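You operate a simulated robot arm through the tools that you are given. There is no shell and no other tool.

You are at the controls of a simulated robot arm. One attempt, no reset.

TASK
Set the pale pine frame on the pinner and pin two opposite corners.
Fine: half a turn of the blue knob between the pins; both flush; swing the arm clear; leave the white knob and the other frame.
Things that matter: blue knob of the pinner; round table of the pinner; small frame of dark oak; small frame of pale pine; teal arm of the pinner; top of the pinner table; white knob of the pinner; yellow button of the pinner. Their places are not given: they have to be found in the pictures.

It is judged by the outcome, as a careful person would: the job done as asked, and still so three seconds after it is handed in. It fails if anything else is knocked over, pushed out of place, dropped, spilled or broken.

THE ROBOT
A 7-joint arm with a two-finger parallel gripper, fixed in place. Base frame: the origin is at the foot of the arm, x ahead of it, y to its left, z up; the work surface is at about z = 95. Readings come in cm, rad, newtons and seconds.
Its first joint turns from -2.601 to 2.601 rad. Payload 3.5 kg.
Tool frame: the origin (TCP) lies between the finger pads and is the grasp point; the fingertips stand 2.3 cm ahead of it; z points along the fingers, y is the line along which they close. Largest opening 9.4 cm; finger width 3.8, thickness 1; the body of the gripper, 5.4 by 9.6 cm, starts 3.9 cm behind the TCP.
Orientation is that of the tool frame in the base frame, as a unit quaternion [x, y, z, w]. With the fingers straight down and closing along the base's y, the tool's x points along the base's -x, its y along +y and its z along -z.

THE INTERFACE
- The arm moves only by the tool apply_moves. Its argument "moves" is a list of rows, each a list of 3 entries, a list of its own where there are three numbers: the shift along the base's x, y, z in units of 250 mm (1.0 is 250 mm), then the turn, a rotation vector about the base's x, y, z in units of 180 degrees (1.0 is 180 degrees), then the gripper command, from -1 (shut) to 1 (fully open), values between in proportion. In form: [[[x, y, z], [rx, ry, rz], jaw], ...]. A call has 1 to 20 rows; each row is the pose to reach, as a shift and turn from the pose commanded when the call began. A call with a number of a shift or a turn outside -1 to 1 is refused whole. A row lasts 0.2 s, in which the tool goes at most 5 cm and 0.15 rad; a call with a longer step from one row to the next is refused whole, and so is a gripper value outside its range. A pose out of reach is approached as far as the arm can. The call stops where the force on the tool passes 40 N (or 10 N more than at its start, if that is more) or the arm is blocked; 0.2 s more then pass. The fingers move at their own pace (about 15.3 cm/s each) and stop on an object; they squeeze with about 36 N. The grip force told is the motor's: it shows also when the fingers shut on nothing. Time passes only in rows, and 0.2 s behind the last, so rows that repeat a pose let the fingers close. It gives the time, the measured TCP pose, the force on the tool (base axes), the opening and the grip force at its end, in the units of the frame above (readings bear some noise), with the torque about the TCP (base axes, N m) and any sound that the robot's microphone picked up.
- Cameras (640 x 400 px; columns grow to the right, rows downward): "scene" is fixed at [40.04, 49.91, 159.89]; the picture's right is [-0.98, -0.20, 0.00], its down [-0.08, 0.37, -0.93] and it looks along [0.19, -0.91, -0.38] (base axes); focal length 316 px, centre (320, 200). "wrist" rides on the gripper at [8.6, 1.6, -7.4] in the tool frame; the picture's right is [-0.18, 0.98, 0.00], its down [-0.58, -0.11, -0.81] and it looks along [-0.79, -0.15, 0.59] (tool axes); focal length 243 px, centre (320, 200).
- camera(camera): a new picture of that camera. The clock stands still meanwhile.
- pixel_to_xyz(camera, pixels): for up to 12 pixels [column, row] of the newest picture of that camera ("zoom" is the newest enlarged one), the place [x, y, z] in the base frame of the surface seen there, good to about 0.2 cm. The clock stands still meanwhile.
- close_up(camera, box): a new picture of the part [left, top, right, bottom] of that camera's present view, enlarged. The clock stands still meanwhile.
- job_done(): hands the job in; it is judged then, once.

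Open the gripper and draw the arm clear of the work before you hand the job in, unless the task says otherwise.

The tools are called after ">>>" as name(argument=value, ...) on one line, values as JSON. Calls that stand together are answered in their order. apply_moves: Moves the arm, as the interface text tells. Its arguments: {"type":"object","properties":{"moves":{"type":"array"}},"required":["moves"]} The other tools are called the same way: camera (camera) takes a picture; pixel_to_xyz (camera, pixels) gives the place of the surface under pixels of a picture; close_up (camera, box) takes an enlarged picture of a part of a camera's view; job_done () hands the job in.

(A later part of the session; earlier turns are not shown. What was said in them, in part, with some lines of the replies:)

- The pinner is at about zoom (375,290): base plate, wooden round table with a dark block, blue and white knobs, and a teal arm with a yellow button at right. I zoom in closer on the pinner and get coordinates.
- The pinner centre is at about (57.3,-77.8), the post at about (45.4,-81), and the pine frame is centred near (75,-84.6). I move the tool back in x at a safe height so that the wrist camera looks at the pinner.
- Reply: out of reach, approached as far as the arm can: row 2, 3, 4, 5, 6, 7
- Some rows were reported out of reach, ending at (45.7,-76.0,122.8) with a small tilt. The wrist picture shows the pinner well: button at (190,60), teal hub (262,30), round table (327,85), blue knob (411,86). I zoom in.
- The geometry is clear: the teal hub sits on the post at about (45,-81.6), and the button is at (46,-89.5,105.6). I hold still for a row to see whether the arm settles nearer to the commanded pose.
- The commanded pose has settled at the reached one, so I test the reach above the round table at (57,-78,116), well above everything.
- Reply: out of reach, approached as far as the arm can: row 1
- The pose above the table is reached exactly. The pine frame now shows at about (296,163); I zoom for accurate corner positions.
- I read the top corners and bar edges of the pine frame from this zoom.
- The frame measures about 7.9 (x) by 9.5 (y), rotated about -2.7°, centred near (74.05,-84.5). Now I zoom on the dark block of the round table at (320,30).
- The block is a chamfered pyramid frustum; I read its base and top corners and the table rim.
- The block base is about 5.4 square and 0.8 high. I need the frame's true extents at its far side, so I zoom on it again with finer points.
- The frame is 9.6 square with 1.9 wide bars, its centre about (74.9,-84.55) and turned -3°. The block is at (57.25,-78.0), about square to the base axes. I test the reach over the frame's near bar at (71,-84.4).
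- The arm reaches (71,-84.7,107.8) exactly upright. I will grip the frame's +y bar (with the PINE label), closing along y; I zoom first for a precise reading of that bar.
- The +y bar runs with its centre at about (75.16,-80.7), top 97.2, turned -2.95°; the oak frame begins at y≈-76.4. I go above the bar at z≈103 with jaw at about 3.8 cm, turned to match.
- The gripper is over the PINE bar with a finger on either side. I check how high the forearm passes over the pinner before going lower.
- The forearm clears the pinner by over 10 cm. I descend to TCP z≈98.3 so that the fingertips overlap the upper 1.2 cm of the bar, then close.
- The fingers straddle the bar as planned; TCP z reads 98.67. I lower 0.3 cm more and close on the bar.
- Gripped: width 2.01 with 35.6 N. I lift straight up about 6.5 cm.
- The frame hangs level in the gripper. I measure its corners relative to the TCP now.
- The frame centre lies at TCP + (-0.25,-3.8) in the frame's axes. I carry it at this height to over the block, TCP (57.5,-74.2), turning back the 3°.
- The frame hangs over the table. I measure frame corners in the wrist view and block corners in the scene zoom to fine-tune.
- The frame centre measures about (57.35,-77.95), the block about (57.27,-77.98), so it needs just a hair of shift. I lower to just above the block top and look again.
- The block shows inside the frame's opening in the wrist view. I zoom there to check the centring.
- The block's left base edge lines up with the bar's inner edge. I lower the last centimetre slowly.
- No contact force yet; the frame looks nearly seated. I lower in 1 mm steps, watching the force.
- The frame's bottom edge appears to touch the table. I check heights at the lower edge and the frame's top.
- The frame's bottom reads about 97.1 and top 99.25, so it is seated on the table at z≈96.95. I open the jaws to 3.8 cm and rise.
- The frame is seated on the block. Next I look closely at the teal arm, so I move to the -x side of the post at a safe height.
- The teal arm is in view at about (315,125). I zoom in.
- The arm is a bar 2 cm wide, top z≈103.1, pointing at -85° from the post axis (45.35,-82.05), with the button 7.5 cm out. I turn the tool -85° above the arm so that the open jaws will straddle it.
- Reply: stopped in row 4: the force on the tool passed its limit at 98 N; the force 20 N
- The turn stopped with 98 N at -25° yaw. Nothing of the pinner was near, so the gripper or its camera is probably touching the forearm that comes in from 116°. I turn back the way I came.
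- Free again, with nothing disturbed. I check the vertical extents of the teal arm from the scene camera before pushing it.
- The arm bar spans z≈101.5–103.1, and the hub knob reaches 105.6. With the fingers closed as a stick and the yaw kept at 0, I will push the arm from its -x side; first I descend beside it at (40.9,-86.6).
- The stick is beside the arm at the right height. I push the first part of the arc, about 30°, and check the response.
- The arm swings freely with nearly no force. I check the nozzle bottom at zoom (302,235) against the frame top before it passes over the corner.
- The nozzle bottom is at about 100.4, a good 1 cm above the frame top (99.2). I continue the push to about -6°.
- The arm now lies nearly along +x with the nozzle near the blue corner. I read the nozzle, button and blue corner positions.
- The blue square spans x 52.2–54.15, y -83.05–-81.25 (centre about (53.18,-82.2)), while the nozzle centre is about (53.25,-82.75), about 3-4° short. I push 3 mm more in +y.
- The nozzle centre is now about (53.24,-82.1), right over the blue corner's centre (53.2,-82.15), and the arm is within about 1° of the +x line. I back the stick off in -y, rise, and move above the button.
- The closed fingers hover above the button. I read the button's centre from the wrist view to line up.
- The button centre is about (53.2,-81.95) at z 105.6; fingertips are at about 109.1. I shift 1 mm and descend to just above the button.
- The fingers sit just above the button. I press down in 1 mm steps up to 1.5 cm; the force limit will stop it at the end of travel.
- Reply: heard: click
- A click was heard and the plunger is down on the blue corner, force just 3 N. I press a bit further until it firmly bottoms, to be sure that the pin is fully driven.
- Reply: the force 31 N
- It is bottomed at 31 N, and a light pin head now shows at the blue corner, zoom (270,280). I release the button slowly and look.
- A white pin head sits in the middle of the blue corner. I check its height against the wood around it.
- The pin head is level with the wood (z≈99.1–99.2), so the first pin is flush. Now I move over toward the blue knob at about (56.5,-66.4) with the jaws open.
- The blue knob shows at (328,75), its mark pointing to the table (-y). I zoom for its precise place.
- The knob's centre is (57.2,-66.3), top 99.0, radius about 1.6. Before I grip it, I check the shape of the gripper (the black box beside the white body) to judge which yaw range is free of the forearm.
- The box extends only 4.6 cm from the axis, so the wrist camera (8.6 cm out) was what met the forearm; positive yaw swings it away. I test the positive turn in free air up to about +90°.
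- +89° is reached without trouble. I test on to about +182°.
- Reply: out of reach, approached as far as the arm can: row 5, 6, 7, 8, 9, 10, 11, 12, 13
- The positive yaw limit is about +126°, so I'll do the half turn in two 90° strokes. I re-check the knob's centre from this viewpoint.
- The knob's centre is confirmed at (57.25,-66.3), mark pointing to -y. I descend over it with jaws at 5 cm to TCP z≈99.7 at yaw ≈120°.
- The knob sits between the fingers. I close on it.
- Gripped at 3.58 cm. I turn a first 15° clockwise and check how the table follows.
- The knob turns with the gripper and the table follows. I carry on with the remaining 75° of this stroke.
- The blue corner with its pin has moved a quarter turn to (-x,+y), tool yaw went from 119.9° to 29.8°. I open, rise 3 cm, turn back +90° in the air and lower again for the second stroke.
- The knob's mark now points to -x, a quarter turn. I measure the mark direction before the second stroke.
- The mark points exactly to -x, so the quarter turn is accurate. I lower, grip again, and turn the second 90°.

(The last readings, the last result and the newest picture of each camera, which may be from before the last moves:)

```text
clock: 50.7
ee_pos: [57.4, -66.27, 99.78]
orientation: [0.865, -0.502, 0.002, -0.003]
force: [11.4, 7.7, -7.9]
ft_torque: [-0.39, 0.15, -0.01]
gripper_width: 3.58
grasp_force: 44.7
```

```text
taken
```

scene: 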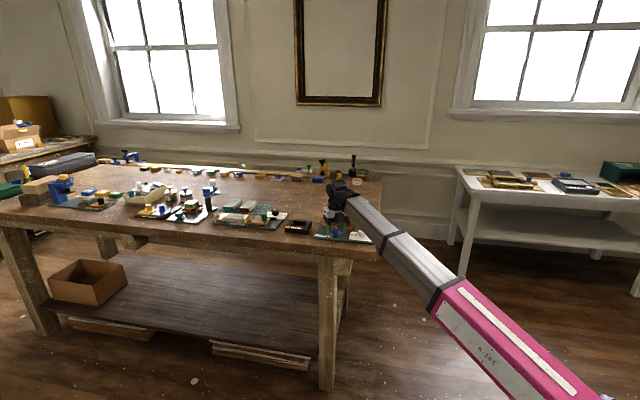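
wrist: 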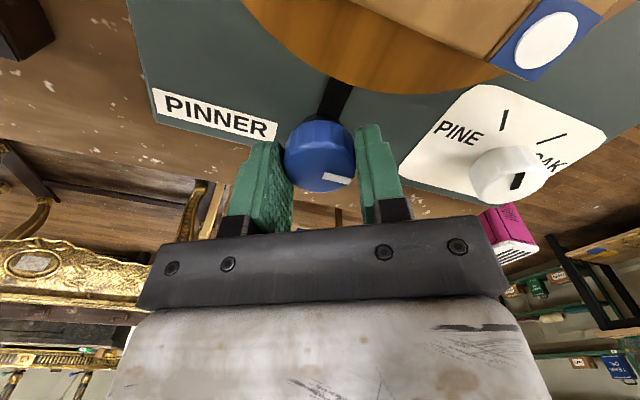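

Gripped again at 3.58 cm. I turn the second 90° clockwise.

>>> apply_moves(moves=[[[0, 0, 0], [0, 0, -0.0417], -1], [[0, 0, 0], [0, 0, -0.0833], -1], [[0, 0, 0], [0, 0, -0.125], -1], [[0, 0, 0], [0, 0, -0.1667], -1], [[0, 0, 0], [0, 0, -0.2083], -1], [[0, 0, 0], [0, 0, -0.25], -1], [[0, 0, 0], [0, 0, -0.2917], -1], [[0, 0, 0], [0, 0, -0.3333], -1], [[0, 0, 0], [0, 0, -0.375], -1], [[0, 0, 0], [0, 0, -0.4167], -1], [[0, 0, 0], [0, 0, -0.4583], -1], [[0, 0, 0], [0, 0, -0.5], -1], [[0, 0, 0], [0, 0, -0.5], -1]])

>>> camera(camera="wrist")

```text
clock: 53.5
ee_pos: [57.26, -66.22, 99.72]
orientation: [-0.256, 0.967, -0.004, 0.001]
force: [10.3, 0.1, 15.8]
ft_torque: [0.57, 0.37, 0.02]
gripper_width: 3.58
grasp_force: 45.5
```

```text
taken
```

wrist: 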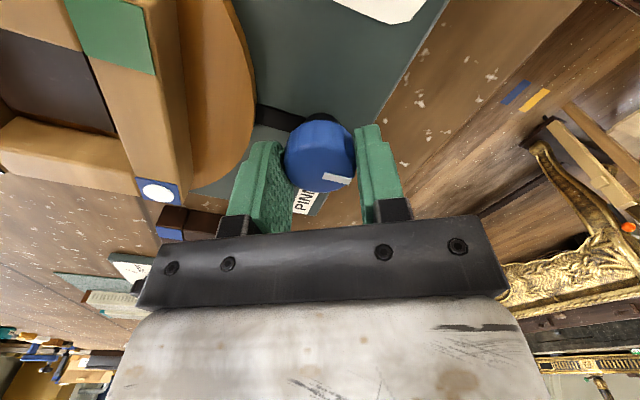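

The blue corner with the pin is now at (+x,+y). I open, rise straight up, and turn the tool back to yaw 0.

>>> apply_moves(moves=[[[0, 0, 0], [0, 0, 0], -0.1], [[0, 0, 0], [0, 0, 0], 0.06], [[0, 0, 0.06], [0, 0, 0], 0.06], [[0, 0, 0.2], [0, 0, 0], 0.06], [[0, 0, 0.35], [0, 0, -0.04], 0.06], [[0, 0, 0.42], [0, 0, -0.08], 0.06], [[0, 0, 0.42], [0, 0, -0.12], 0.06], [[0, 0, 0.42], [0, 0, -0.165], 0.06], [[0, 0, 0.42], [0, 0, -0.165], 0.06]])

>>> camera(camera="wrist")

>>> close_up(camera="scene", box=[312, 180, 392, 250])

```text
clock: 55.5
ee_pos: [57.22, -66.27, 110.14]
orientation: [0.001, 1.0, -0.003, 0.0]
force: [0.3, 0.6, -0.4]
ft_torque: [0.01, 0.0, 0.02]
gripper_width: 4.98
grasp_force: 0.0
```

```text
taken
```

wrist: 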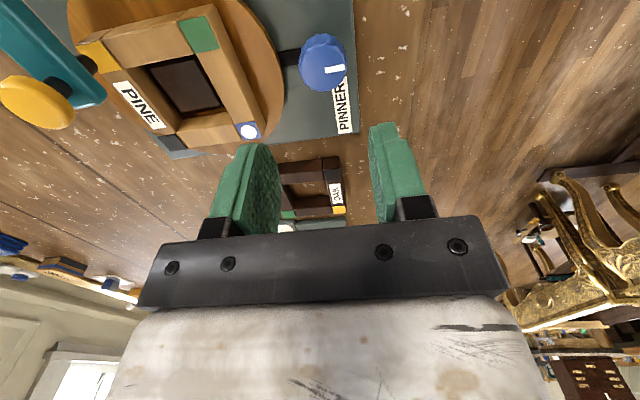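

```text
5.71 times, centred on (352, 215) of scene
```

zoom: 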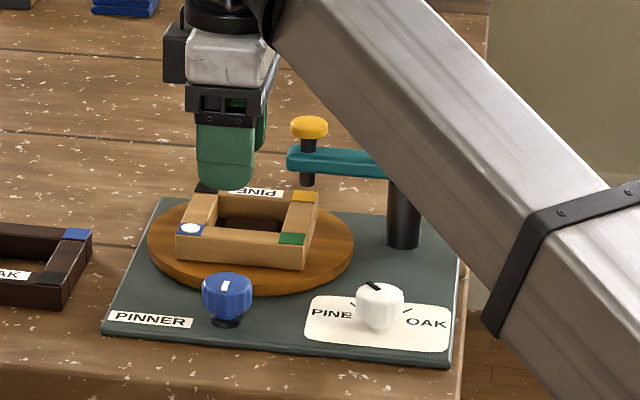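

The frame has turned half round: the yellow corner is now under the nozzle and the knob's mark points to +y. I check the mark's angle and the nozzle against the yellow corner.

>>> close_up(camera="scene", box=[336, 194, 368, 220])

>>> pixel_to_xyz(camera="wrist", pixels=[[327, 70], [343, 69], [302, 65], [344, 63], [324, 48], [85, 58], [40, 105], [248, 131]])

```text
15.38 times, centred on (352, 207) of scene
```

zoom: 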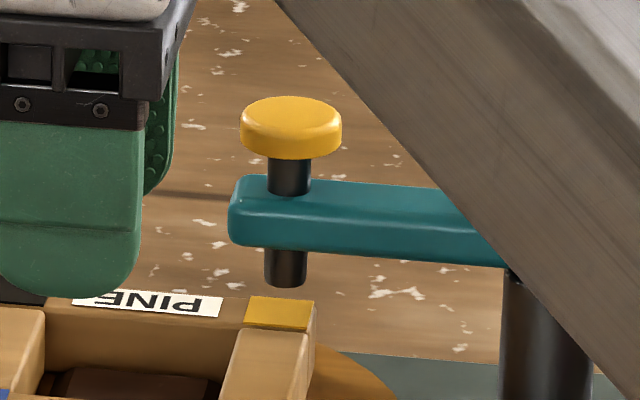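

```text
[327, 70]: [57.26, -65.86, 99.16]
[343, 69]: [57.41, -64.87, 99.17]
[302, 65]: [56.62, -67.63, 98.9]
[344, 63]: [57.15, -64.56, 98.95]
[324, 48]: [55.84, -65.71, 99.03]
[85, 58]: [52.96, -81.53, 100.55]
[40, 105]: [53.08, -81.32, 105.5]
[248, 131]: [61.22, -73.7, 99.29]
```

I zoom on the knob's mark for its exact direction, and read the frame's edges for its angle.

>>> close_up(camera="wrist", box=[280, 20, 360, 110])

```text
4.44 times, centred on (320, 65) of wrist
```

zoom: 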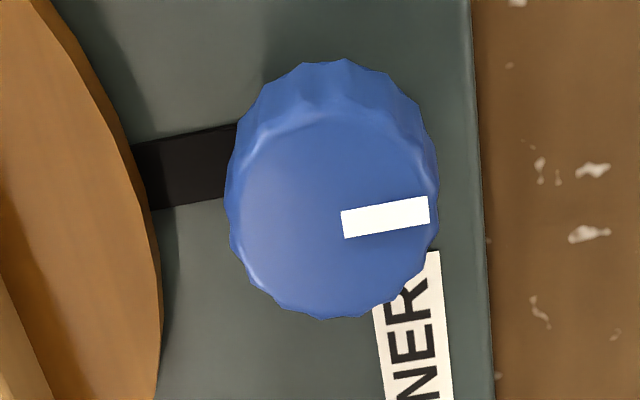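

>>> pixel_to_xyz(camera="zoom", pixels=[[343, 212], [427, 198], [346, 236], [428, 222], [343, 224], [428, 210], [150, 180], [235, 160], [332, 215]])

>>> close_up(camera="wrist", box=[60, 0, 300, 150])

```text
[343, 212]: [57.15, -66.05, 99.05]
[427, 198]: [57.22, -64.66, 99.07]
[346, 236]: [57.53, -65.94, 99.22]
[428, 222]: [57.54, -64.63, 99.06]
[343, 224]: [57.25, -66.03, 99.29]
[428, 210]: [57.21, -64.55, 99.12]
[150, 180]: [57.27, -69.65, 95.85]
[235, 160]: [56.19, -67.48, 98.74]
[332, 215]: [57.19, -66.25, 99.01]
```

```text
2.67 times, centred on (180, 75) of wrist
```

zoom: 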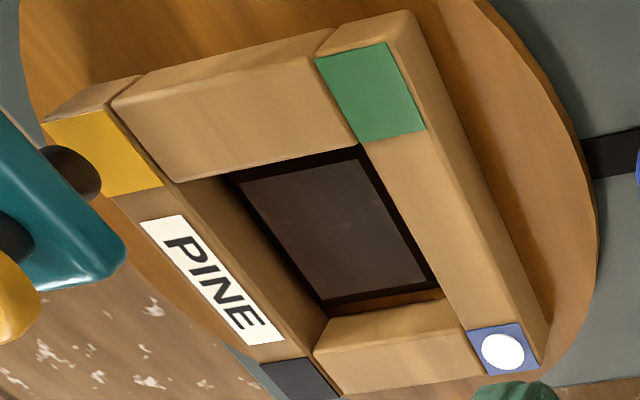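

The mark points at +y within about a degree, so the half turn is right. Now I read the yellow corner's square against the nozzle.

>>> pixel_to_xyz(camera="zoom", pixels=[[50, 122], [112, 112], [158, 185], [108, 195], [318, 58], [388, 44], [422, 130], [535, 365], [345, 388], [75, 175]])

>>> pixel_to_xyz(camera="scene", pixels=[[347.7, 213.6], [351.7, 213.8], [347.4, 215.2], [351.4, 215.4], [349.8, 211.5], [349.8, 212], [350, 202.5]])

```text
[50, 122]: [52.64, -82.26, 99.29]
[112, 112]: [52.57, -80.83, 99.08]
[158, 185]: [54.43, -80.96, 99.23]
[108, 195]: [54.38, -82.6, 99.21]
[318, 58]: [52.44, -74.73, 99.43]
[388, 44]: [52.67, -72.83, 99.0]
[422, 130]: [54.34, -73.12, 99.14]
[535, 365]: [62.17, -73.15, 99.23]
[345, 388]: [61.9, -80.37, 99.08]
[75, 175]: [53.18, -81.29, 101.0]
```

```text
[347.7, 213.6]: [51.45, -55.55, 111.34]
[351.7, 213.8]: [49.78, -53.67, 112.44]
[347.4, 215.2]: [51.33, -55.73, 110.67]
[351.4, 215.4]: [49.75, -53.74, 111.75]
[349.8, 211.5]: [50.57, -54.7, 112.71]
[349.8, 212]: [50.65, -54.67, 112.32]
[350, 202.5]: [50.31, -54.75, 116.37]
```

Wrist readings put the yellow square at about x 52.6–54.4, y -82.5–-80.85. I read the same with the nozzle from one scene zoom to get a consistent offset.

>>> close_up(camera="scene", box=[336, 194, 368, 220])

>>> pixel_to_xyz(camera="zoom", pixels=[[253, 300], [312, 303], [248, 324], [306, 328], [286, 265], [286, 280], [274, 272], [298, 272], [290, 120], [250, 218], [330, 224], [420, 232]])

```text
15.38 times, centred on (352, 207) of scene
```

zoom: 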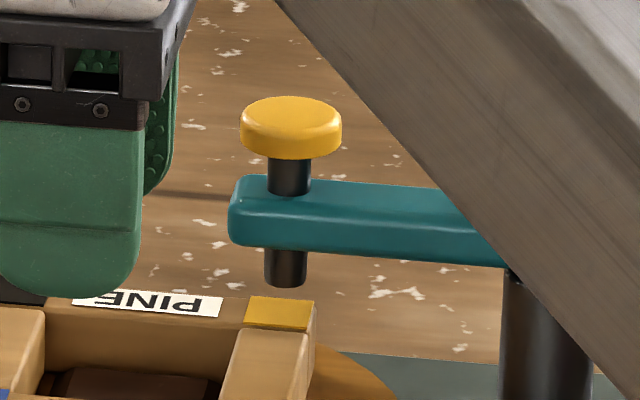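

```text
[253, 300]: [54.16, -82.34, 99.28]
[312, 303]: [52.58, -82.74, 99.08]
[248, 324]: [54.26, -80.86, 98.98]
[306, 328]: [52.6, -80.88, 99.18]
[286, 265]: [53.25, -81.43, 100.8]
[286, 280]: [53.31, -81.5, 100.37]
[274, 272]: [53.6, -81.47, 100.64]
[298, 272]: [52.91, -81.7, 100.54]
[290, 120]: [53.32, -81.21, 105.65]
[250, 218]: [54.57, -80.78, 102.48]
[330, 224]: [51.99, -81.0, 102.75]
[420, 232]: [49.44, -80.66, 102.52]
```

The nozzle centre (53.27,-82.08) is 4 mm off the yellow square's centre (53.4,-81.7) in -y, so a small nudge of the arm by about 2.5° is worthwhile. I go round to the -y side of the arm with closed fingers.

>>> apply_moves(moves=[[[0, 0, 0.08], [0, 0, 0], -0.5], [[-0.062, -0.158, 0.08], [0, 0, 0], -1], [[-0.124, -0.316, 0.08], [0, 0, 0], -1], [[-0.186, -0.474, 0.08], [0, 0, 0], -1], [[-0.248, -0.632, 0.08], [0, 0, 0], -1], [[-0.309, -0.789, 0.08], [0, 0, 0], -1], [[-0.309, -0.789, -0.05], [0, 0, 0], -1], [[-0.309, -0.789, -0.16], [0, 0, 0], -1], [[-0.309, -0.789, -0.25], [0, 0, 0], -1], [[-0.309, -0.789, -0.25], [0, 0, 0], -1]])

>>> camera(camera="wrist")

>>> close_up(camera="scene", box=[332, 180, 380, 220])

```text
clock: 57.7
ee_pos: [49.56, -86.09, 103.88]
orientation: [-0.002, 1.0, -0.004, 0.0]
force: [-0.1, 0.0, 0.1]
ft_torque: [-0.01, -0.01, 0.03]
gripper_width: 0.0
grasp_force: 35.7
```

```text
taken
```

wrist: 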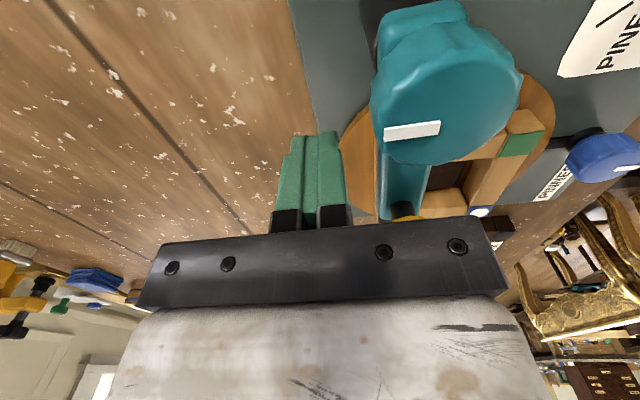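

```text
10.00 times, centred on (356, 200) of scene
```

zoom: 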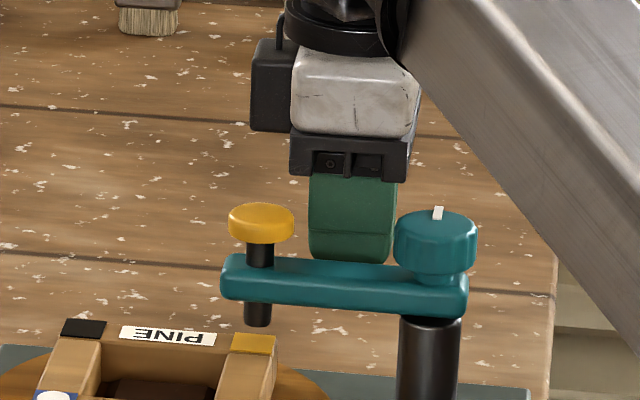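

The stick is behind the arm. I push +y in small steps toward y≈-84.3.

>>> apply_moves(moves=[[[0, 0.03, 0], [0, 0, 0], -1], [[0, 0.055, 0], [0, 0, 0], -1], [[0, 0.064, 0], [0, 0, 0], -1], [[0, 0.072, 0], [0, 0, 0], -1], [[0, 0.072, 0], [0, 0, 0], -1]])

>>> close_up(camera="scene", box=[336, 194, 368, 220])

>>> pixel_to_xyz(camera="zoom", pixels=[[286, 265], [286, 280], [250, 218], [330, 224], [420, 232], [500, 240]])

```text
clock: 58.9
ee_pos: [49.65, -84.3, 103.85]
orientation: [-0.001, 1.0, -0.004, 0.0]
force: [0.0, -2.0, 0.5]
ft_torque: [0.02, 0.03, -0.04]
gripper_width: 0.01
grasp_force: 36.1
```

```text
15.38 times, centred on (352, 207) of scene
```

zoom: 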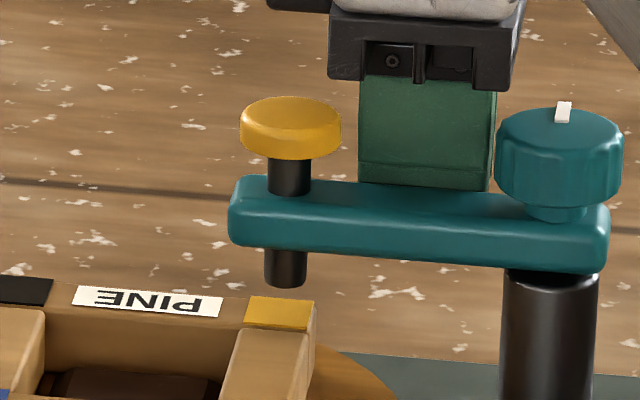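

```text
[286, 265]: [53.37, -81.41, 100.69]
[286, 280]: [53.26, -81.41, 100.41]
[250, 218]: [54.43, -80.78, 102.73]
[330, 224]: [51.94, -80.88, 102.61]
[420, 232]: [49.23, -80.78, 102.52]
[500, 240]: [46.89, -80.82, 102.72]
```

The arm has not moved and there is a 2 N reaction. I push 1.5 mm more to see whether it yields or sits at a stop.

>>> apply_moves(moves=[[[0, 0.003, 0], [0, 0, 0], -1], [[0, 0.006, 0], [0, 0, 0], -1], [[0, 0.006, 0], [0, 0, 0], -1]])

>>> close_up(camera="scene", box=[336, 194, 368, 220])

>>> pixel_to_xyz(camera="zoom", pixels=[[286, 265], [286, 280], [250, 218], [330, 224], [420, 232], [500, 240]])

```text
clock: 59.7
ee_pos: [49.54, -84.13, 103.86]
orientation: [-0.001, 1.0, -0.004, -0.001]
force: [-7.3, -11.9, 6.7]
ft_torque: [-0.04, 0.16, 0.26]
gripper_width: 0.01
grasp_force: 36.5
```

```text
15.38 times, centred on (352, 207) of scene
```

zoom: 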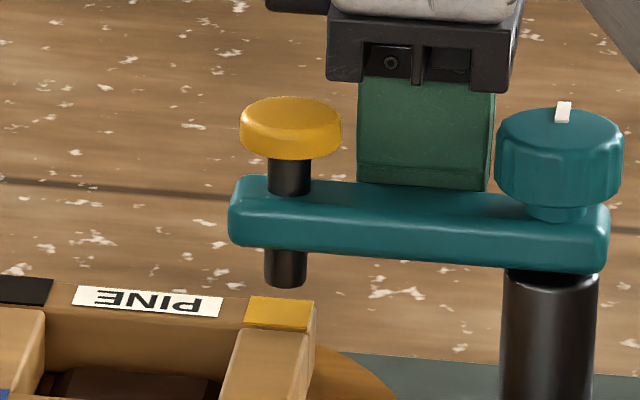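

```text
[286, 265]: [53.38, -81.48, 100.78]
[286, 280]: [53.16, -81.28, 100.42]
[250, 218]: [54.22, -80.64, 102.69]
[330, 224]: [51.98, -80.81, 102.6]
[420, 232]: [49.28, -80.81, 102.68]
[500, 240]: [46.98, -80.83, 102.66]
```

There is a firm 12 N reaction with no motion: the arm is at its swing stop, the machine's own pinning position. I back off; then I will centre the frame's small play on the block by nudging it gently toward -y, so I go round to the +y side of the frame.

>>> apply_moves(moves=[[[0, -0.03, 0], [0, 0, 0], -1], [[0, -0.05, 0.06], [0, 0, 0], -1], [[0, -0.05, 0.2], [0, 0, 0], -1], [[0, -0.05, 0.33], [0, 0, 0], -1], [[0.08, 0.1, 0.33], [0, 0, 0], -1], [[0.16, 0.25, 0.33], [0, 0, 0], -1], [[0.24, 0.4, 0.33], [0, 0, 0], -1], [[0.308, 0.541, 0.33], [0, 0, 0], -1], [[0.308, 0.541, 0.2], [0, 0, 0], -1], [[0.308, 0.541, 0.05], [0, 0, 0], -1], [[0.308, 0.541, -0.04], [0, 0, 0], -1], [[0.308, 0.541, -0.04], [0, 0, 0], -1]])

>>> camera(camera="wrist")

>>> close_up(camera="scene", box=[312, 186, 376, 242])

```text
clock: 62.3
ee_pos: [57.22, -70.54, 102.97]
orientation: [-0.002, 1.0, -0.004, -0.001]
force: [-0.2, 0.0, -1.1]
ft_torque: [0.03, -0.04, 0.01]
gripper_width: 0.01
grasp_force: 35.8
```

```text
taken
```

wrist: 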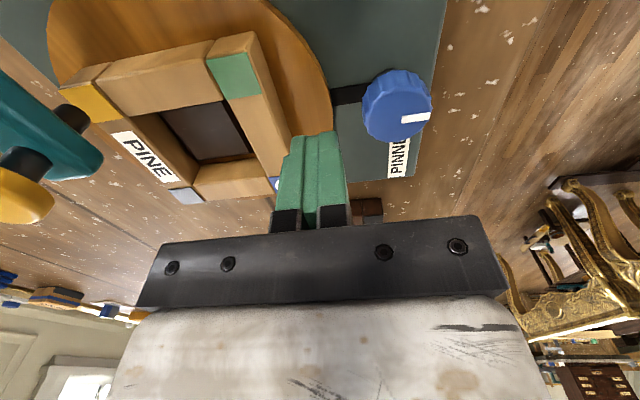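

```text
7.14 times, centred on (344, 214) of scene
```

zoom: 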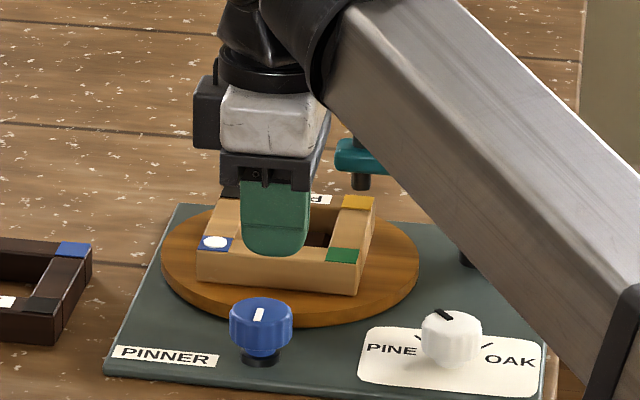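

From here the block inside the opening is visible. I zoom to see on which side the play lies.

>>> close_up(camera="wrist", box=[50, 20, 306, 210])

```text
2.11 times, centred on (178, 115) of wrist
```

zoom: 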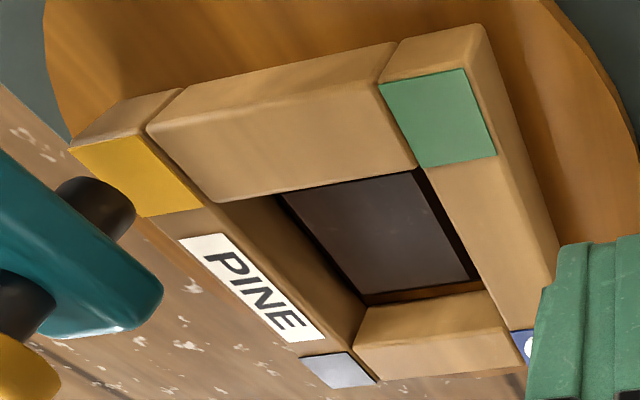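

A thin strip of table shows beside the block on the +x side, so there is a little play. I lower the stick to TCP z≈100.4 and approach the frame's +y face.

>>> apply_moves(moves=[[[0, 0, -0.05], [0, 0, 0], -1], [[0, 0, -0.102], [0, 0, 0], -1], [[0, -0.02, -0.102], [0, 0, 0], -1], [[0, -0.04, -0.102], [0, 0, 0], -1], [[0, -0.04, -0.102], [0, 0, 0], -1]])

>>> close_up(camera="scene", box=[322, 200, 362, 235])

```text
clock: 63.5
ee_pos: [57.37, -71.49, 100.37]
orientation: [-0.001, 1.0, -0.004, 0.0]
force: [-0.4, 0.4, -0.5]
ft_torque: [0.03, -0.02, 0.0]
gripper_width: 0.0
grasp_force: 35.9
```

```text
11.43 times, centred on (342, 218) of scene
```

zoom: 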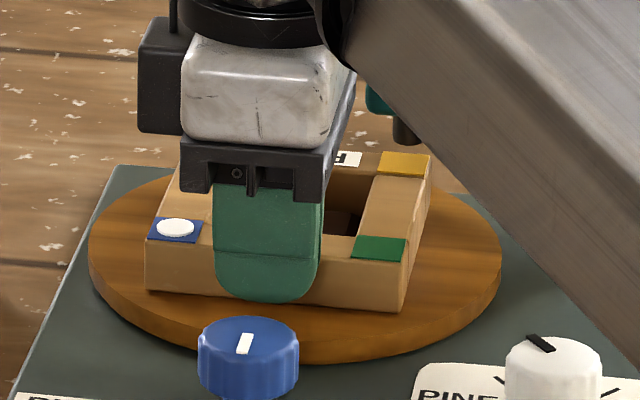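

I push in 1 mm steps, a total of 6 mm, watching the force.

>>> apply_moves(moves=[[[0, -0.006, 0], [0, 0, 0], -1], [[0, -0.012, 0], [0, 0, 0], -1], [[0, -0.016, 0], [0, 0, 0], -1], [[0, -0.02, 0], [0, 0, 0], -1], [[0, -0.024, 0], [0, 0, 0], -1], [[0, -0.024, 0], [0, 0, 0], -1]])

>>> close_up(camera="scene", box=[322, 200, 362, 235])

>>> pixel_to_xyz(camera="zoom", pixels=[[388, 156], [428, 157], [382, 172], [424, 174], [358, 240], [402, 240], [354, 255], [400, 258], [153, 220], [152, 236], [150, 265], [405, 285]])

```text
clock: 64.9
ee_pos: [57.42, -72.07, 100.4]
orientation: [0.0, 1.0, -0.004, 0.0]
force: [0.1, 0.5, 0.4]
ft_torque: [0.01, 0.0, 0.02]
gripper_width: 0.0
grasp_force: 35.5
```

```text
11.43 times, centred on (342, 218) of scene
```

zoom: 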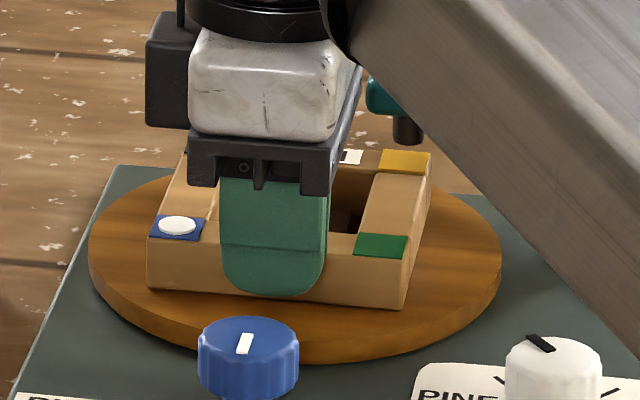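

```text
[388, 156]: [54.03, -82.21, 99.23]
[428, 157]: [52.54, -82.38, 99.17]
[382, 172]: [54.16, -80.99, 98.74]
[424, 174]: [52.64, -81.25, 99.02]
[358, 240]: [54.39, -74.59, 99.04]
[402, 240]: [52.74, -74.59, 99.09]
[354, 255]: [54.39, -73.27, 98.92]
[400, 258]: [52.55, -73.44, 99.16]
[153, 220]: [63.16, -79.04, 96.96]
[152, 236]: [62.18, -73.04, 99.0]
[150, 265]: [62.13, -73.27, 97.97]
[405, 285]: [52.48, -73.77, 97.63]
```

The frame moved by about 2 mm with hardly any force. I push another 1.5 mm and re-measure.

>>> apply_moves(moves=[[[0, -0.003, 0], [0, 0, 0], -1], [[0, -0.006, 0], [0, 0, 0], -1], [[0, -0.006, 0], [0, 0, 0], -1]])

>>> close_up(camera="scene", box=[322, 200, 362, 235])

>>> camera(camera="wrist")

```text
clock: 65.7
ee_pos: [57.31, -72.16, 100.53]
orientation: [-0.001, 1.0, -0.003, 0.0]
force: [-0.1, -0.8, -0.2]
ft_torque: [0.04, 0.0, 0.01]
gripper_width: 0.03
grasp_force: 35.7
```

```text
11.43 times, centred on (342, 218) of scene
```

zoom: 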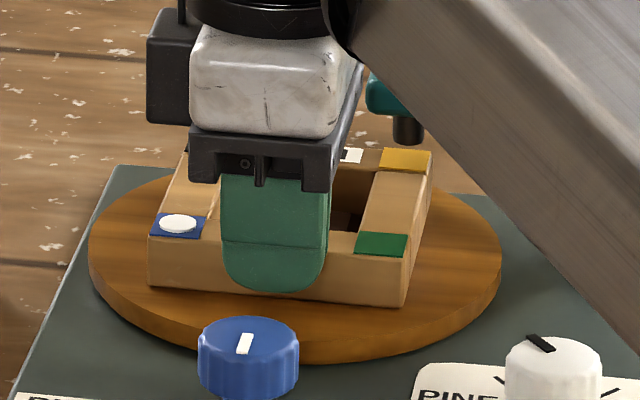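

```text
taken
```

wrist: 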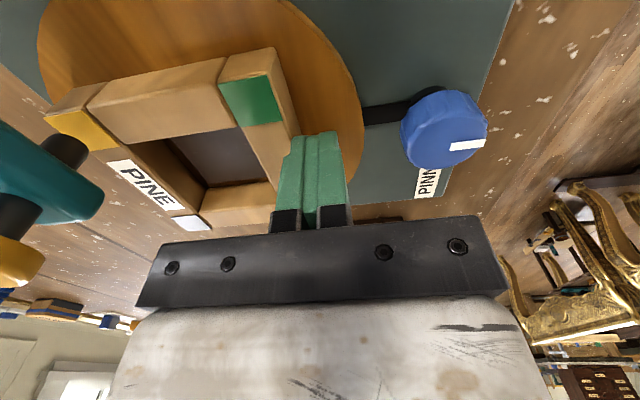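

I measure the yellow square now.

>>> pixel_to_xyz(camera="zoom", pixels=[[388, 152], [430, 154], [382, 167], [426, 170], [361, 236], [403, 237], [356, 252], [402, 255], [155, 216], [203, 217], [151, 232], [198, 236]])

>>> pixel_to_xyz(camera="wrist", pixels=[[48, 117], [85, 111], [112, 147], [82, 151], [219, 83], [266, 74], [284, 121], [243, 125]])

```text
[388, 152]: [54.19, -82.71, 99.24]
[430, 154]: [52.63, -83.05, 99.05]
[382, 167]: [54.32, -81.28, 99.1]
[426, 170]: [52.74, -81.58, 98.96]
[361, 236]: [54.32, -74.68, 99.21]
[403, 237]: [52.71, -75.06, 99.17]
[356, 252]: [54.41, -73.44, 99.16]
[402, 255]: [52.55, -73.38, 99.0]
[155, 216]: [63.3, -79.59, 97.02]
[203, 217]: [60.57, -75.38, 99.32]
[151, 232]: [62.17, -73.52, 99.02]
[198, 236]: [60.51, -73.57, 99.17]
```

```text
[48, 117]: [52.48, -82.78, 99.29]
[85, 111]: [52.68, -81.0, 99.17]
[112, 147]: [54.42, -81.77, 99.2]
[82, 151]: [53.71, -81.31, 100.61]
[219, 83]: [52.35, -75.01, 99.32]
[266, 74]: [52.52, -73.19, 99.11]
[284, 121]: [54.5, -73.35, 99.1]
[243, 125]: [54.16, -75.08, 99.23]
```

The yellow square's centre is now about (53.4,-82.05), within 2 mm of the nozzle. I back off, rise, and go over the button.

>>> apply_moves(moves=[[[0, 0.03, 0], [0, 0, 0], -1], [[0, 0.03, 0.12], [0, 0, 0], -1], [[0, 0.03, 0.3], [0, 0, 0], -1], [[0, 0.03, 0.46], [0, 0, 0], -1], [[-0.05, -0.11, 0.46], [0, 0, 0], -1], [[-0.11, -0.26, 0.46], [0, 0, 0], -1], [[-0.164, -0.394, 0.46], [0, 0, 0], -1], [[-0.164, -0.394, 0.46], [0, 0, 0], -1]])

>>> camera(camera="wrist")

>>> close_up(camera="scene", box=[332, 180, 380, 220])

```text
clock: 67.5
ee_pos: [53.32, -82.34, 111.75]
orientation: [-0.001, 1.0, -0.003, 0.0]
force: [-0.1, -0.9, -0.9]
ft_torque: [0.02, 0.0, -0.02]
gripper_width: 0.01
grasp_force: 35.8
```

```text
taken
```

wrist: 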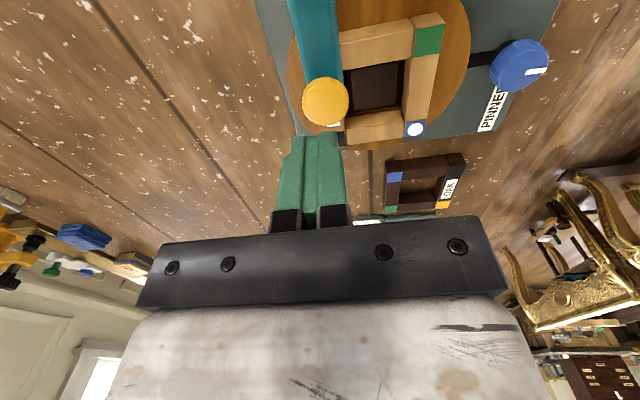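

```text
10.00 times, centred on (356, 200) of scene
```

zoom: 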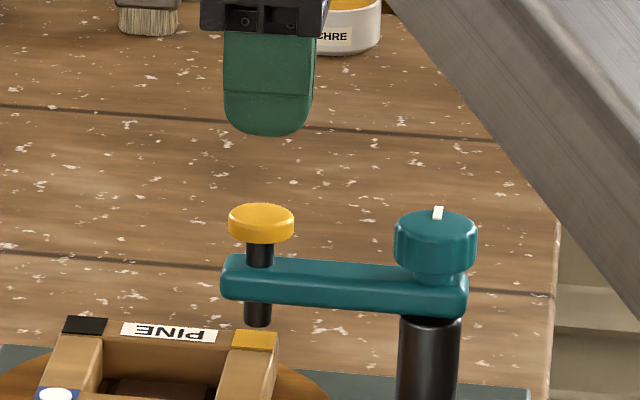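

The closed fingers are above the button. I shift +3 mm in y and descend to just above it.

>>> apply_moves(moves=[[[-0.002, 0.012, -0.05], [0, 0, 0], -1], [[-0.002, 0.012, -0.1], [0, 0, 0], -1], [[-0.002, 0.012, -0.14], [0, 0, 0], -1], [[-0.002, 0.012, -0.14], [0, 0, 0], -1]])

>>> close_up(camera="scene", box=[332, 186, 380, 226])

```text
clock: 68.5
ee_pos: [53.19, -81.9, 108.26]
orientation: [-0.001, 1.0, -0.004, 0.001]
force: [-0.3, -0.2, -0.1]
ft_torque: [0.04, -0.01, -0.02]
gripper_width: 0.0
grasp_force: 35.8
```

```text
10.00 times, centred on (356, 206) of scene
```

zoom: 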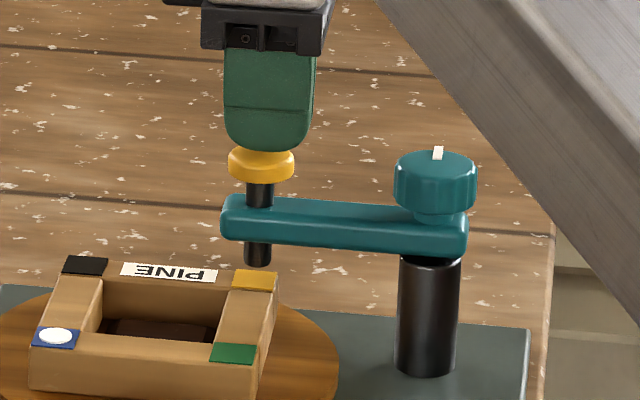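

The fingers are just over the button with the nozzle above the yellow corner. I press down 1.35 cm in 1 mm steps, as for the first pin.

>>> apply_moves(moves=[[[0, 0, -0.004], [0, 0, 0], -1], [[0, 0, -0.008], [0, 0, 0], -1], [[0, 0, -0.012], [0, 0, 0], -1], [[0, 0, -0.016], [0, 0, 0], -1], [[0, 0, -0.02], [0, 0, 0], -1], [[0, 0, -0.024], [0, 0, 0], -1], [[0, 0, -0.028], [0, 0, 0], -1], [[0, 0, -0.032], [0, 0, 0], -1], [[0, 0, -0.036], [0, 0, 0], -1], [[0, 0, -0.04], [0, 0, 0], -1], [[0, 0, -0.044], [0, 0, 0], -1], [[0, 0, -0.048], [0, 0, 0], -1], [[0, 0, -0.052], [0, 0, 0], -1]])

>>> close_up(camera="scene", box=[332, 186, 380, 226])

```text
clock: 71.3
ee_pos: [53.12, -81.95, 107.04]
orientation: [-0.001, 1.0, -0.004, 0.0]
force: [0.3, -0.3, 1.8]
ft_torque: [0.02, -0.02, -0.02]
gripper_width: 0.0
grasp_force: 35.9
heard: click
```

```text
10.00 times, centred on (356, 206) of scene
```

zoom: 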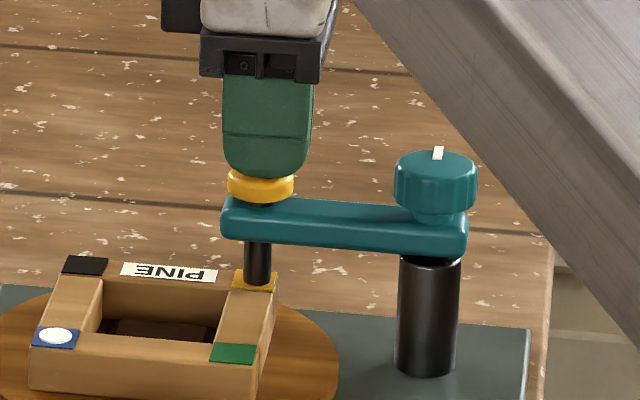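

Click heard again; as with the first pin, I press on until it bottoms at about 30 N.

>>> apply_moves(moves=[[[0, 0, -0.003], [0, 0, 0], -1], [[0, 0, -0.006], [0, 0, 0], -1], [[0, 0, -0.009], [0, 0, 0], -1]])

>>> close_up(camera="scene", box=[332, 186, 380, 226])

```text
clock: 72.1
ee_pos: [53.15, -81.85, 107.0]
orientation: [-0.001, 1.0, -0.004, 0.0]
force: [-1.7, -2.7, 5.6]
ft_torque: [-0.05, 0.0, 0.04]
gripper_width: 0.0
grasp_force: 35.6
```

```text
10.00 times, centred on (356, 206) of scene
```

zoom: 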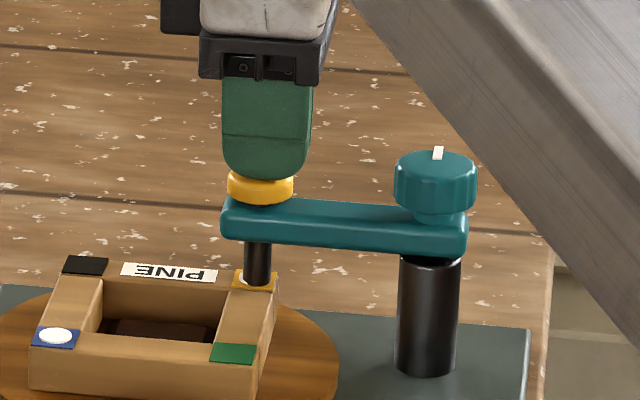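

Force is only 5.6 N so far. I press 2 mm more.

>>> apply_moves(moves=[[[0, 0, -0.003], [0, 0, 0], -1], [[0, 0, -0.006], [0, 0, 0], -1], [[0, 0, -0.008], [0, 0, 0], -1]])

>>> close_up(camera="scene", box=[336, 194, 368, 220])

```text
clock: 72.9
ee_pos: [53.17, -81.84, 106.88]
orientation: [0.0, 1.0, -0.004, 0.0]
force: [4.1, -5.6, 34.3]
ft_torque: [-0.14, -0.09, 0.29]
gripper_width: 0.03
grasp_force: 36.5
```

```text
15.38 times, centred on (352, 207) of scene
```

zoom: 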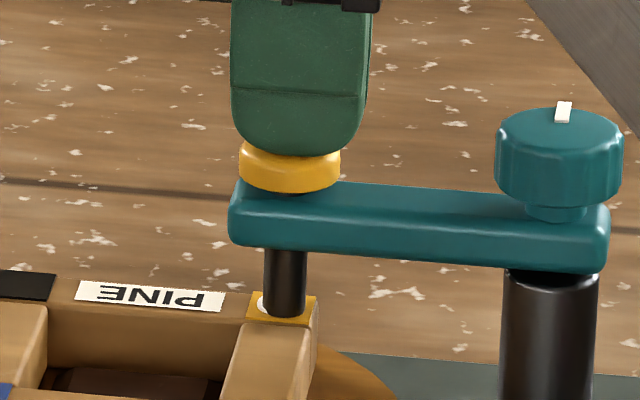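

It is bottomed at 34 N and a white pin head shows beside the plunger. I release slowly and rise.

>>> apply_moves(moves=[[[0, 0, 0.01], [0, 0, 0], -1], [[0, 0, 0.03], [0, 0, 0], -1], [[0, 0, 0.06], [0, 0, 0], -1], [[0, 0, 0.12], [0, 0, 0], -1], [[0, 0, 0.22], [0, 0, 0], -1], [[0, 0, 0.22], [0, 0, 0], -1]])

>>> close_up(camera="scene", box=[336, 194, 368, 220])

>>> camera(camera="wrist")

```text
clock: 74.3
ee_pos: [53.12, -81.74, 112.26]
orientation: [-0.001, 1.0, -0.003, 0.0]
force: [-0.2, 0.3, 0.4]
ft_torque: [-0.02, 0.01, 0.02]
gripper_width: 0.0
grasp_force: 36.3
```

```text
15.38 times, centred on (352, 207) of scene
```

zoom: 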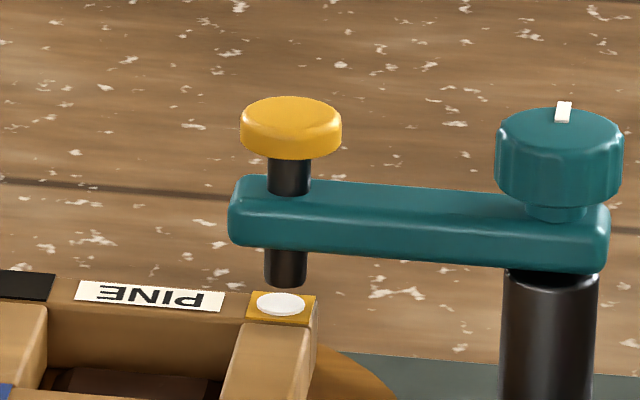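

```text
taken
```

wrist: 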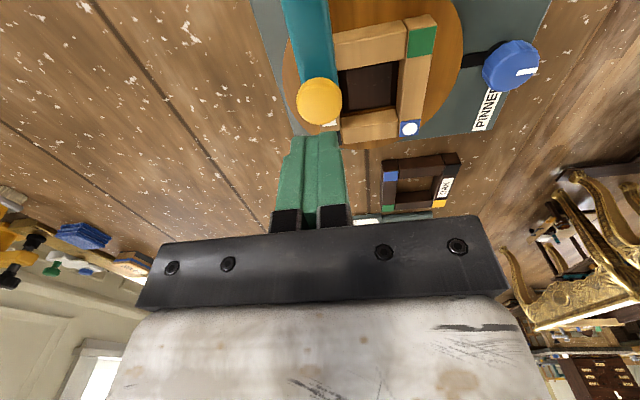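

Both corners carry a white pin head. Now I swing the arm clear: I go to its +y side with the stick at (49.65,-78.6) and descend to arm height.

>>> apply_moves(moves=[[[-0.07, 0.063, 0], [0, 0, 0], -1], [[-0.139, 0.126, 0], [0, 0, 0], -1], [[-0.139, 0.126, -0.13], [0, 0, 0], -1], [[-0.139, 0.126, -0.25], [0, 0, 0], -1], [[-0.139, 0.126, -0.334], [0, 0, 0], -1], [[-0.139, 0.126, -0.334], [0, 0, 0], -1]])

>>> camera(camera="wrist")

>>> close_up(camera="scene", box=[326, 176, 390, 232])

```text
clock: 75.7
ee_pos: [49.54, -78.93, 103.44]
orientation: [-0.001, 1.0, -0.003, 0.0]
force: [-1.0, -0.6, 0.2]
ft_torque: [0.02, -0.02, -0.02]
gripper_width: 0.0
grasp_force: 36.3
```

```text
taken
```

wrist: 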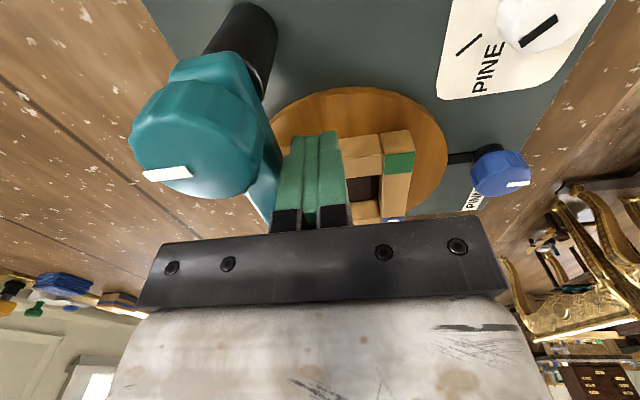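

```text
7.14 times, centred on (358, 204) of scene
```

zoom: 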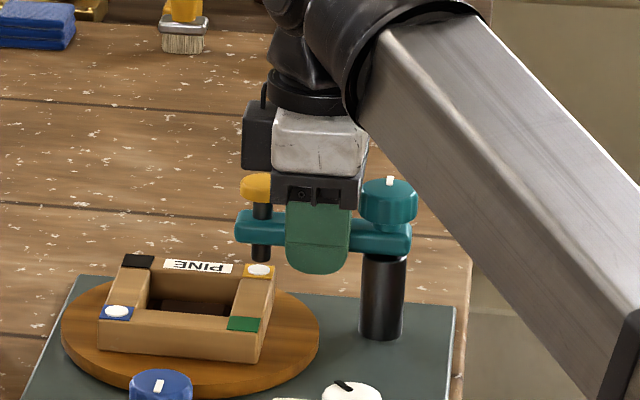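

The stick stands on the +y side of the arm, tips above the frame's top. I push the arm back along its arc, first to about -55°.

>>> apply_moves(moves=[[[0.002, -0.018, 0.006], [0, 0, 0], -1], [[0.004, -0.035, 0.006], [0, 0, 0], -1], [[0.014, -0.046, 0.006], [0, 0, 0], -1], [[0.023, -0.057, 0.006], [0, 0, 0], -1], [[0.032, -0.073, 0.006], [0, 0, 0], -1], [[0.04, -0.089, 0.006], [0, 0, 0], -1], [[0.046, -0.112, 0.006], [0, 0, 0], -1], [[0.05, -0.134, 0.006], [0, 0, 0], -1], [[0.048, -0.16, 0.006], [0, 0, 0], -1], [[0.045, -0.186, 0.006], [0, 0, 0], -1], [[0.045, -0.186, 0.006], [0, 0, 0], -1]])

>>> camera(camera="wrist")

>>> close_up(camera="scene", box=[326, 176, 390, 232])

```text
clock: 78.1
ee_pos: [50.62, -83.3, 104.08]
orientation: [-0.001, 1.0, -0.004, 0.0]
force: [-0.1, -1.6, 0.0]
ft_torque: [0.01, 0.02, 0.03]
gripper_width: 0.01
grasp_force: 35.9
```

```text
taken
```

wrist: 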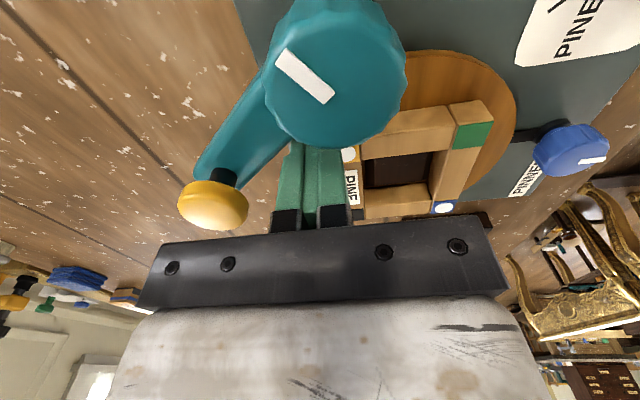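

```text
7.14 times, centred on (358, 204) of scene
```

zoom: 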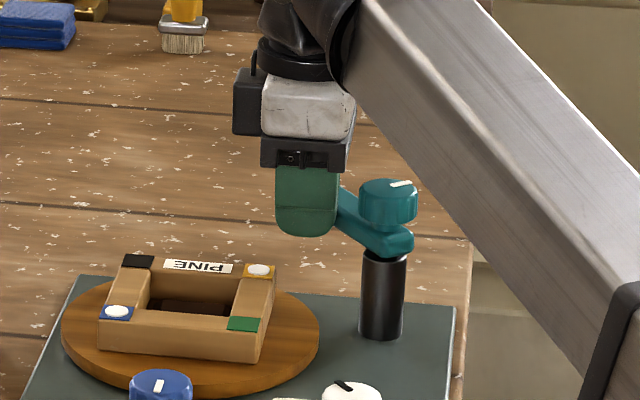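

The arm follows; the frame and its pins are undisturbed. I push the rest of the way to about -85°.

>>> apply_moves(moves=[[[-0.011, -0.026, 0], [0, 0, 0], -1], [[-0.022, -0.052, 0], [0, 0, 0], -1], [[-0.035, -0.068, 0], [0, 0, 0], -1], [[-0.049, -0.083, 0], [0, 0, 0], -1], [[-0.06, -0.094, 0], [0, 0, 0], -1], [[-0.06, -0.094, 0], [0, 0, 0], -1]])

>>> camera(camera="wrist")

>>> close_up(camera="scene", box=[326, 176, 390, 232])

```text
clock: 79.5
ee_pos: [49.37, -85.67, 104.04]
orientation: [-0.001, 1.0, -0.004, 0.0]
force: [-0.3, -0.1, 0.7]
ft_torque: [-0.05, 0.02, 0.01]
gripper_width: 0.0
grasp_force: 35.8
```

```text
taken
```

wrist: 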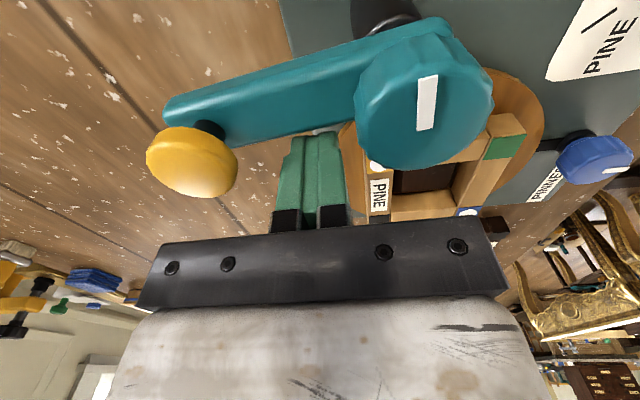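

```text
7.14 times, centred on (358, 204) of scene
```

zoom: 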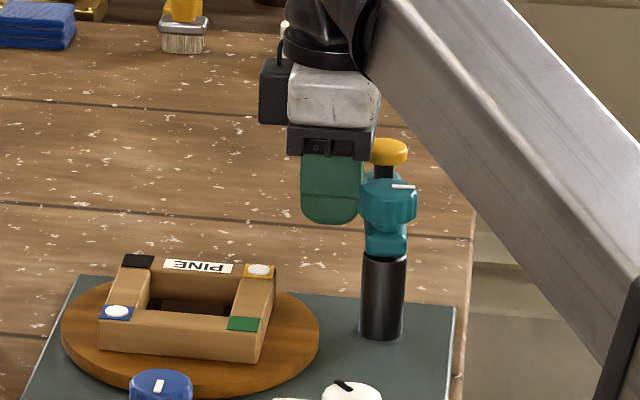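

The arm is back at its clear position. I back off in +x, rise, and withdraw to a viewing pose over the pinner.

>>> apply_moves(moves=[[[0.03, 0, 0], [0, 0, 0], -1], [[0.05, 0, 0.08], [0, 0, 0], -1], [[0.05, 0, 0.22], [0, 0, 0], -1], [[0.05, 0, 0.38], [0, 0, 0], -0.5], [[0.05, 0.12, 0.5], [0, 0, 0], 0], [[0.05, 0.28, 0.5], [0, 0, 0], 0.5], [[0.0, 0.4, 0.5], [0, 0, 0], 1], [[0.0, 0.4, 0.5], [0, 0, 0], 1]])

>>> camera(camera="wrist")

>>> close_up(camera="scene", box=[300, 180, 380, 250])

```text
clock: 81.3
ee_pos: [49.45, -75.78, 116.31]
orientation: [0.0, 1.0, -0.004, -0.001]
force: [0.0, -0.1, 1.1]
ft_torque: [0.0, 0.01, 0.01]
gripper_width: 9.38
grasp_force: 0.1
```

```text
taken
```

wrist: 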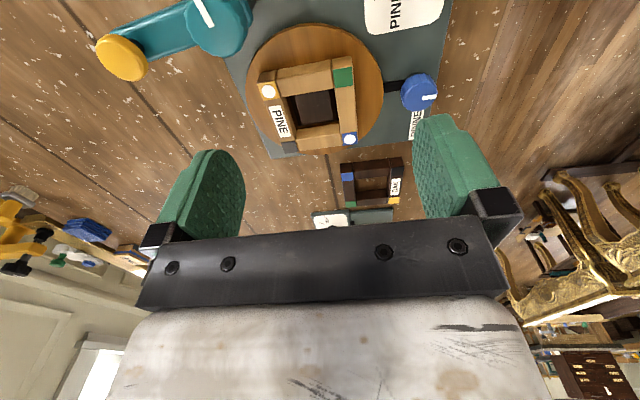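

```text
5.71 times, centred on (340, 215) of scene
```

zoom: 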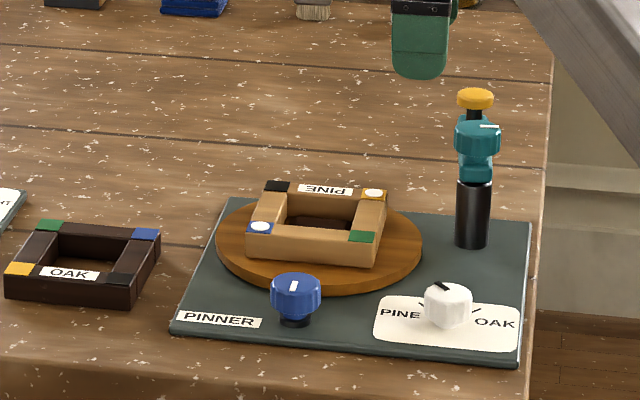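

Both pins are in, the arm is clear, and the white knob and oak frame are untouched. I inspect the two pin heads closely for flushness.

>>> close_up(camera="scene", box=[328, 206, 356, 226])

>>> close_up(camera="wrist", box=[240, 50, 380, 160])

```text
16.00 times, centred on (342, 216) of scene
```

zoom: 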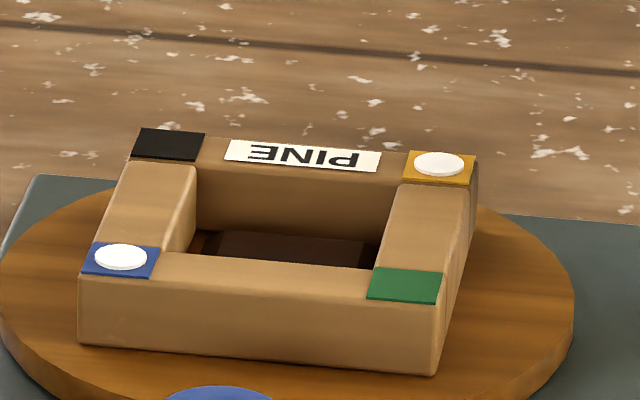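

```text
3.64 times, centred on (310, 105) of wrist
```

zoom: 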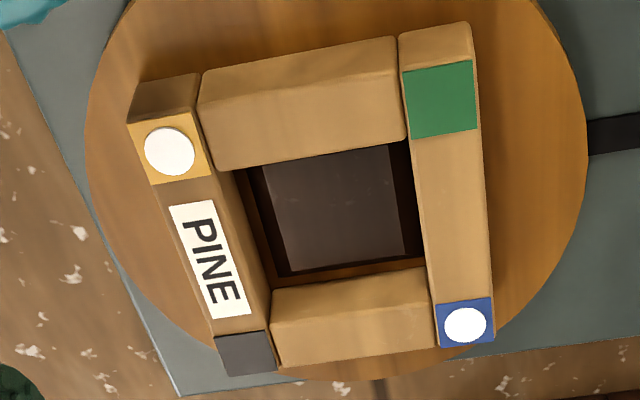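

Both heads look flat on the wood. I read their heights against the neighbouring wood.

>>> pixel_to_xyz(camera="zoom", pixels=[[168, 152], [160, 150], [176, 155], [150, 172], [203, 155], [465, 324], [458, 324], [472, 324], [443, 338], [487, 302]])

>>> camera(camera="scene")

```text
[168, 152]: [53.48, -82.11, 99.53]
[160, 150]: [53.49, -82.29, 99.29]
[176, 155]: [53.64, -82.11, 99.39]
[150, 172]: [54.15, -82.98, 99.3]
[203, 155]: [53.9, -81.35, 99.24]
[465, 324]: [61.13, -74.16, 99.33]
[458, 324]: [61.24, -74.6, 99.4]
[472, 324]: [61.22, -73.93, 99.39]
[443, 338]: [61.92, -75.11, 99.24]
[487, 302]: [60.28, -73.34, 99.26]
```

```text
taken
```

scene: 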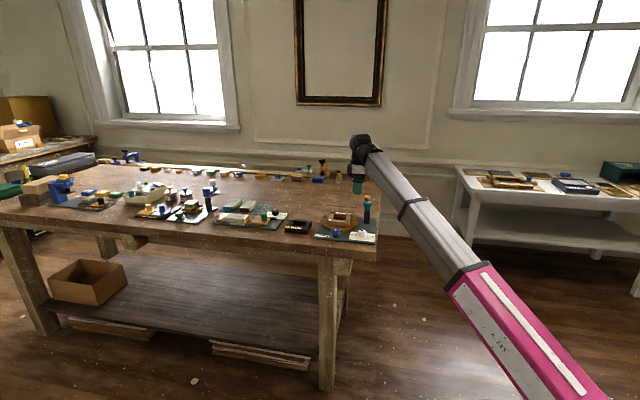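

Both heads read within about a millimetre of the wood, alike on both corners. I draw the arm up and away to its starting pose with the gripper open.

>>> apply_moves(moves=[[[0.03, 0, 0.12], [0, 0, 0], 1], [[0.08, -0.08, 0.24], [0, 0, 0], 1], [[0.13, -0.2, 0.33], [0, 0, 0], 1], [[0.17, -0.35, 0.4], [0, 0, 0], 1], [[0.21, -0.5, 0.46], [0, 0, 0], 1], [[0.25, -0.64, 0.468], [0, 0, 0], 1], [[0.27, -0.73, 0.468], [0, 0, 0], 1], [[0.27, -0.73, 0.468], [0, 0, 0], 1]])

>>> close_up(camera="scene", box=[280, 170, 392, 250])

```text
clock: 83.1
ee_pos: [55.93, -94.2, 128.03]
orientation: [-0.002, 1.0, -0.003, 0.0]
force: [-0.6, -0.6, 0.6]
ft_torque: [-0.02, -0.02, -0.02]
gripper_width: 9.4
grasp_force: 0.2
out of reach, approached as far as the arm can: row 3, 4, 5
```

```text
5.00 times, centred on (336, 210) of scene
```

zoom: 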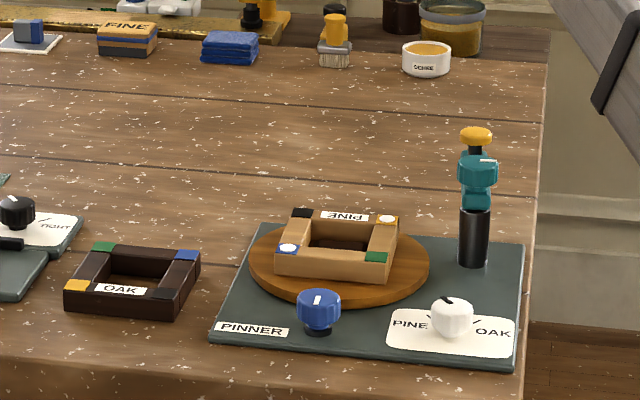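

The pine frame sits on the pinner with pins in two opposite corners. The blue knob has had its half turn, the teal arm is swung clear, and the white knob and oak frame are as they were. The robot arm is clear with its gripper open, so I hand the job in.

>>> job_done()

```text
The job is handed in.
```

The pine frame is on the pinner with a pin in two opposite corners, blue and yellow, and the job is handed in.

- **Pins:** both heads look flat and read within about a millimetre of the wood around them. That is finer than the cameras can measure reliably.
- **Blue knob:** it got its half turn between the pins, in two quarter turns, and its mark now points the opposite way to within about a degree.
- **Teal arm:** it is swung back to where it started, clear of the frame.
- **White knob and oak frame:** I left both alone, and they look unchanged in the last picture.

Two things happened along the way:

- **Bump in the air:** while turning above the pinner, the gripper stopped at 98 N, probably its camera meeting the robot's own forearm. I backed off, and nothing on the table moved.
- **Frame nudge:** before the second pin I pushed the frame about 3 mm on its block so the yellow corner sat under the pin head.
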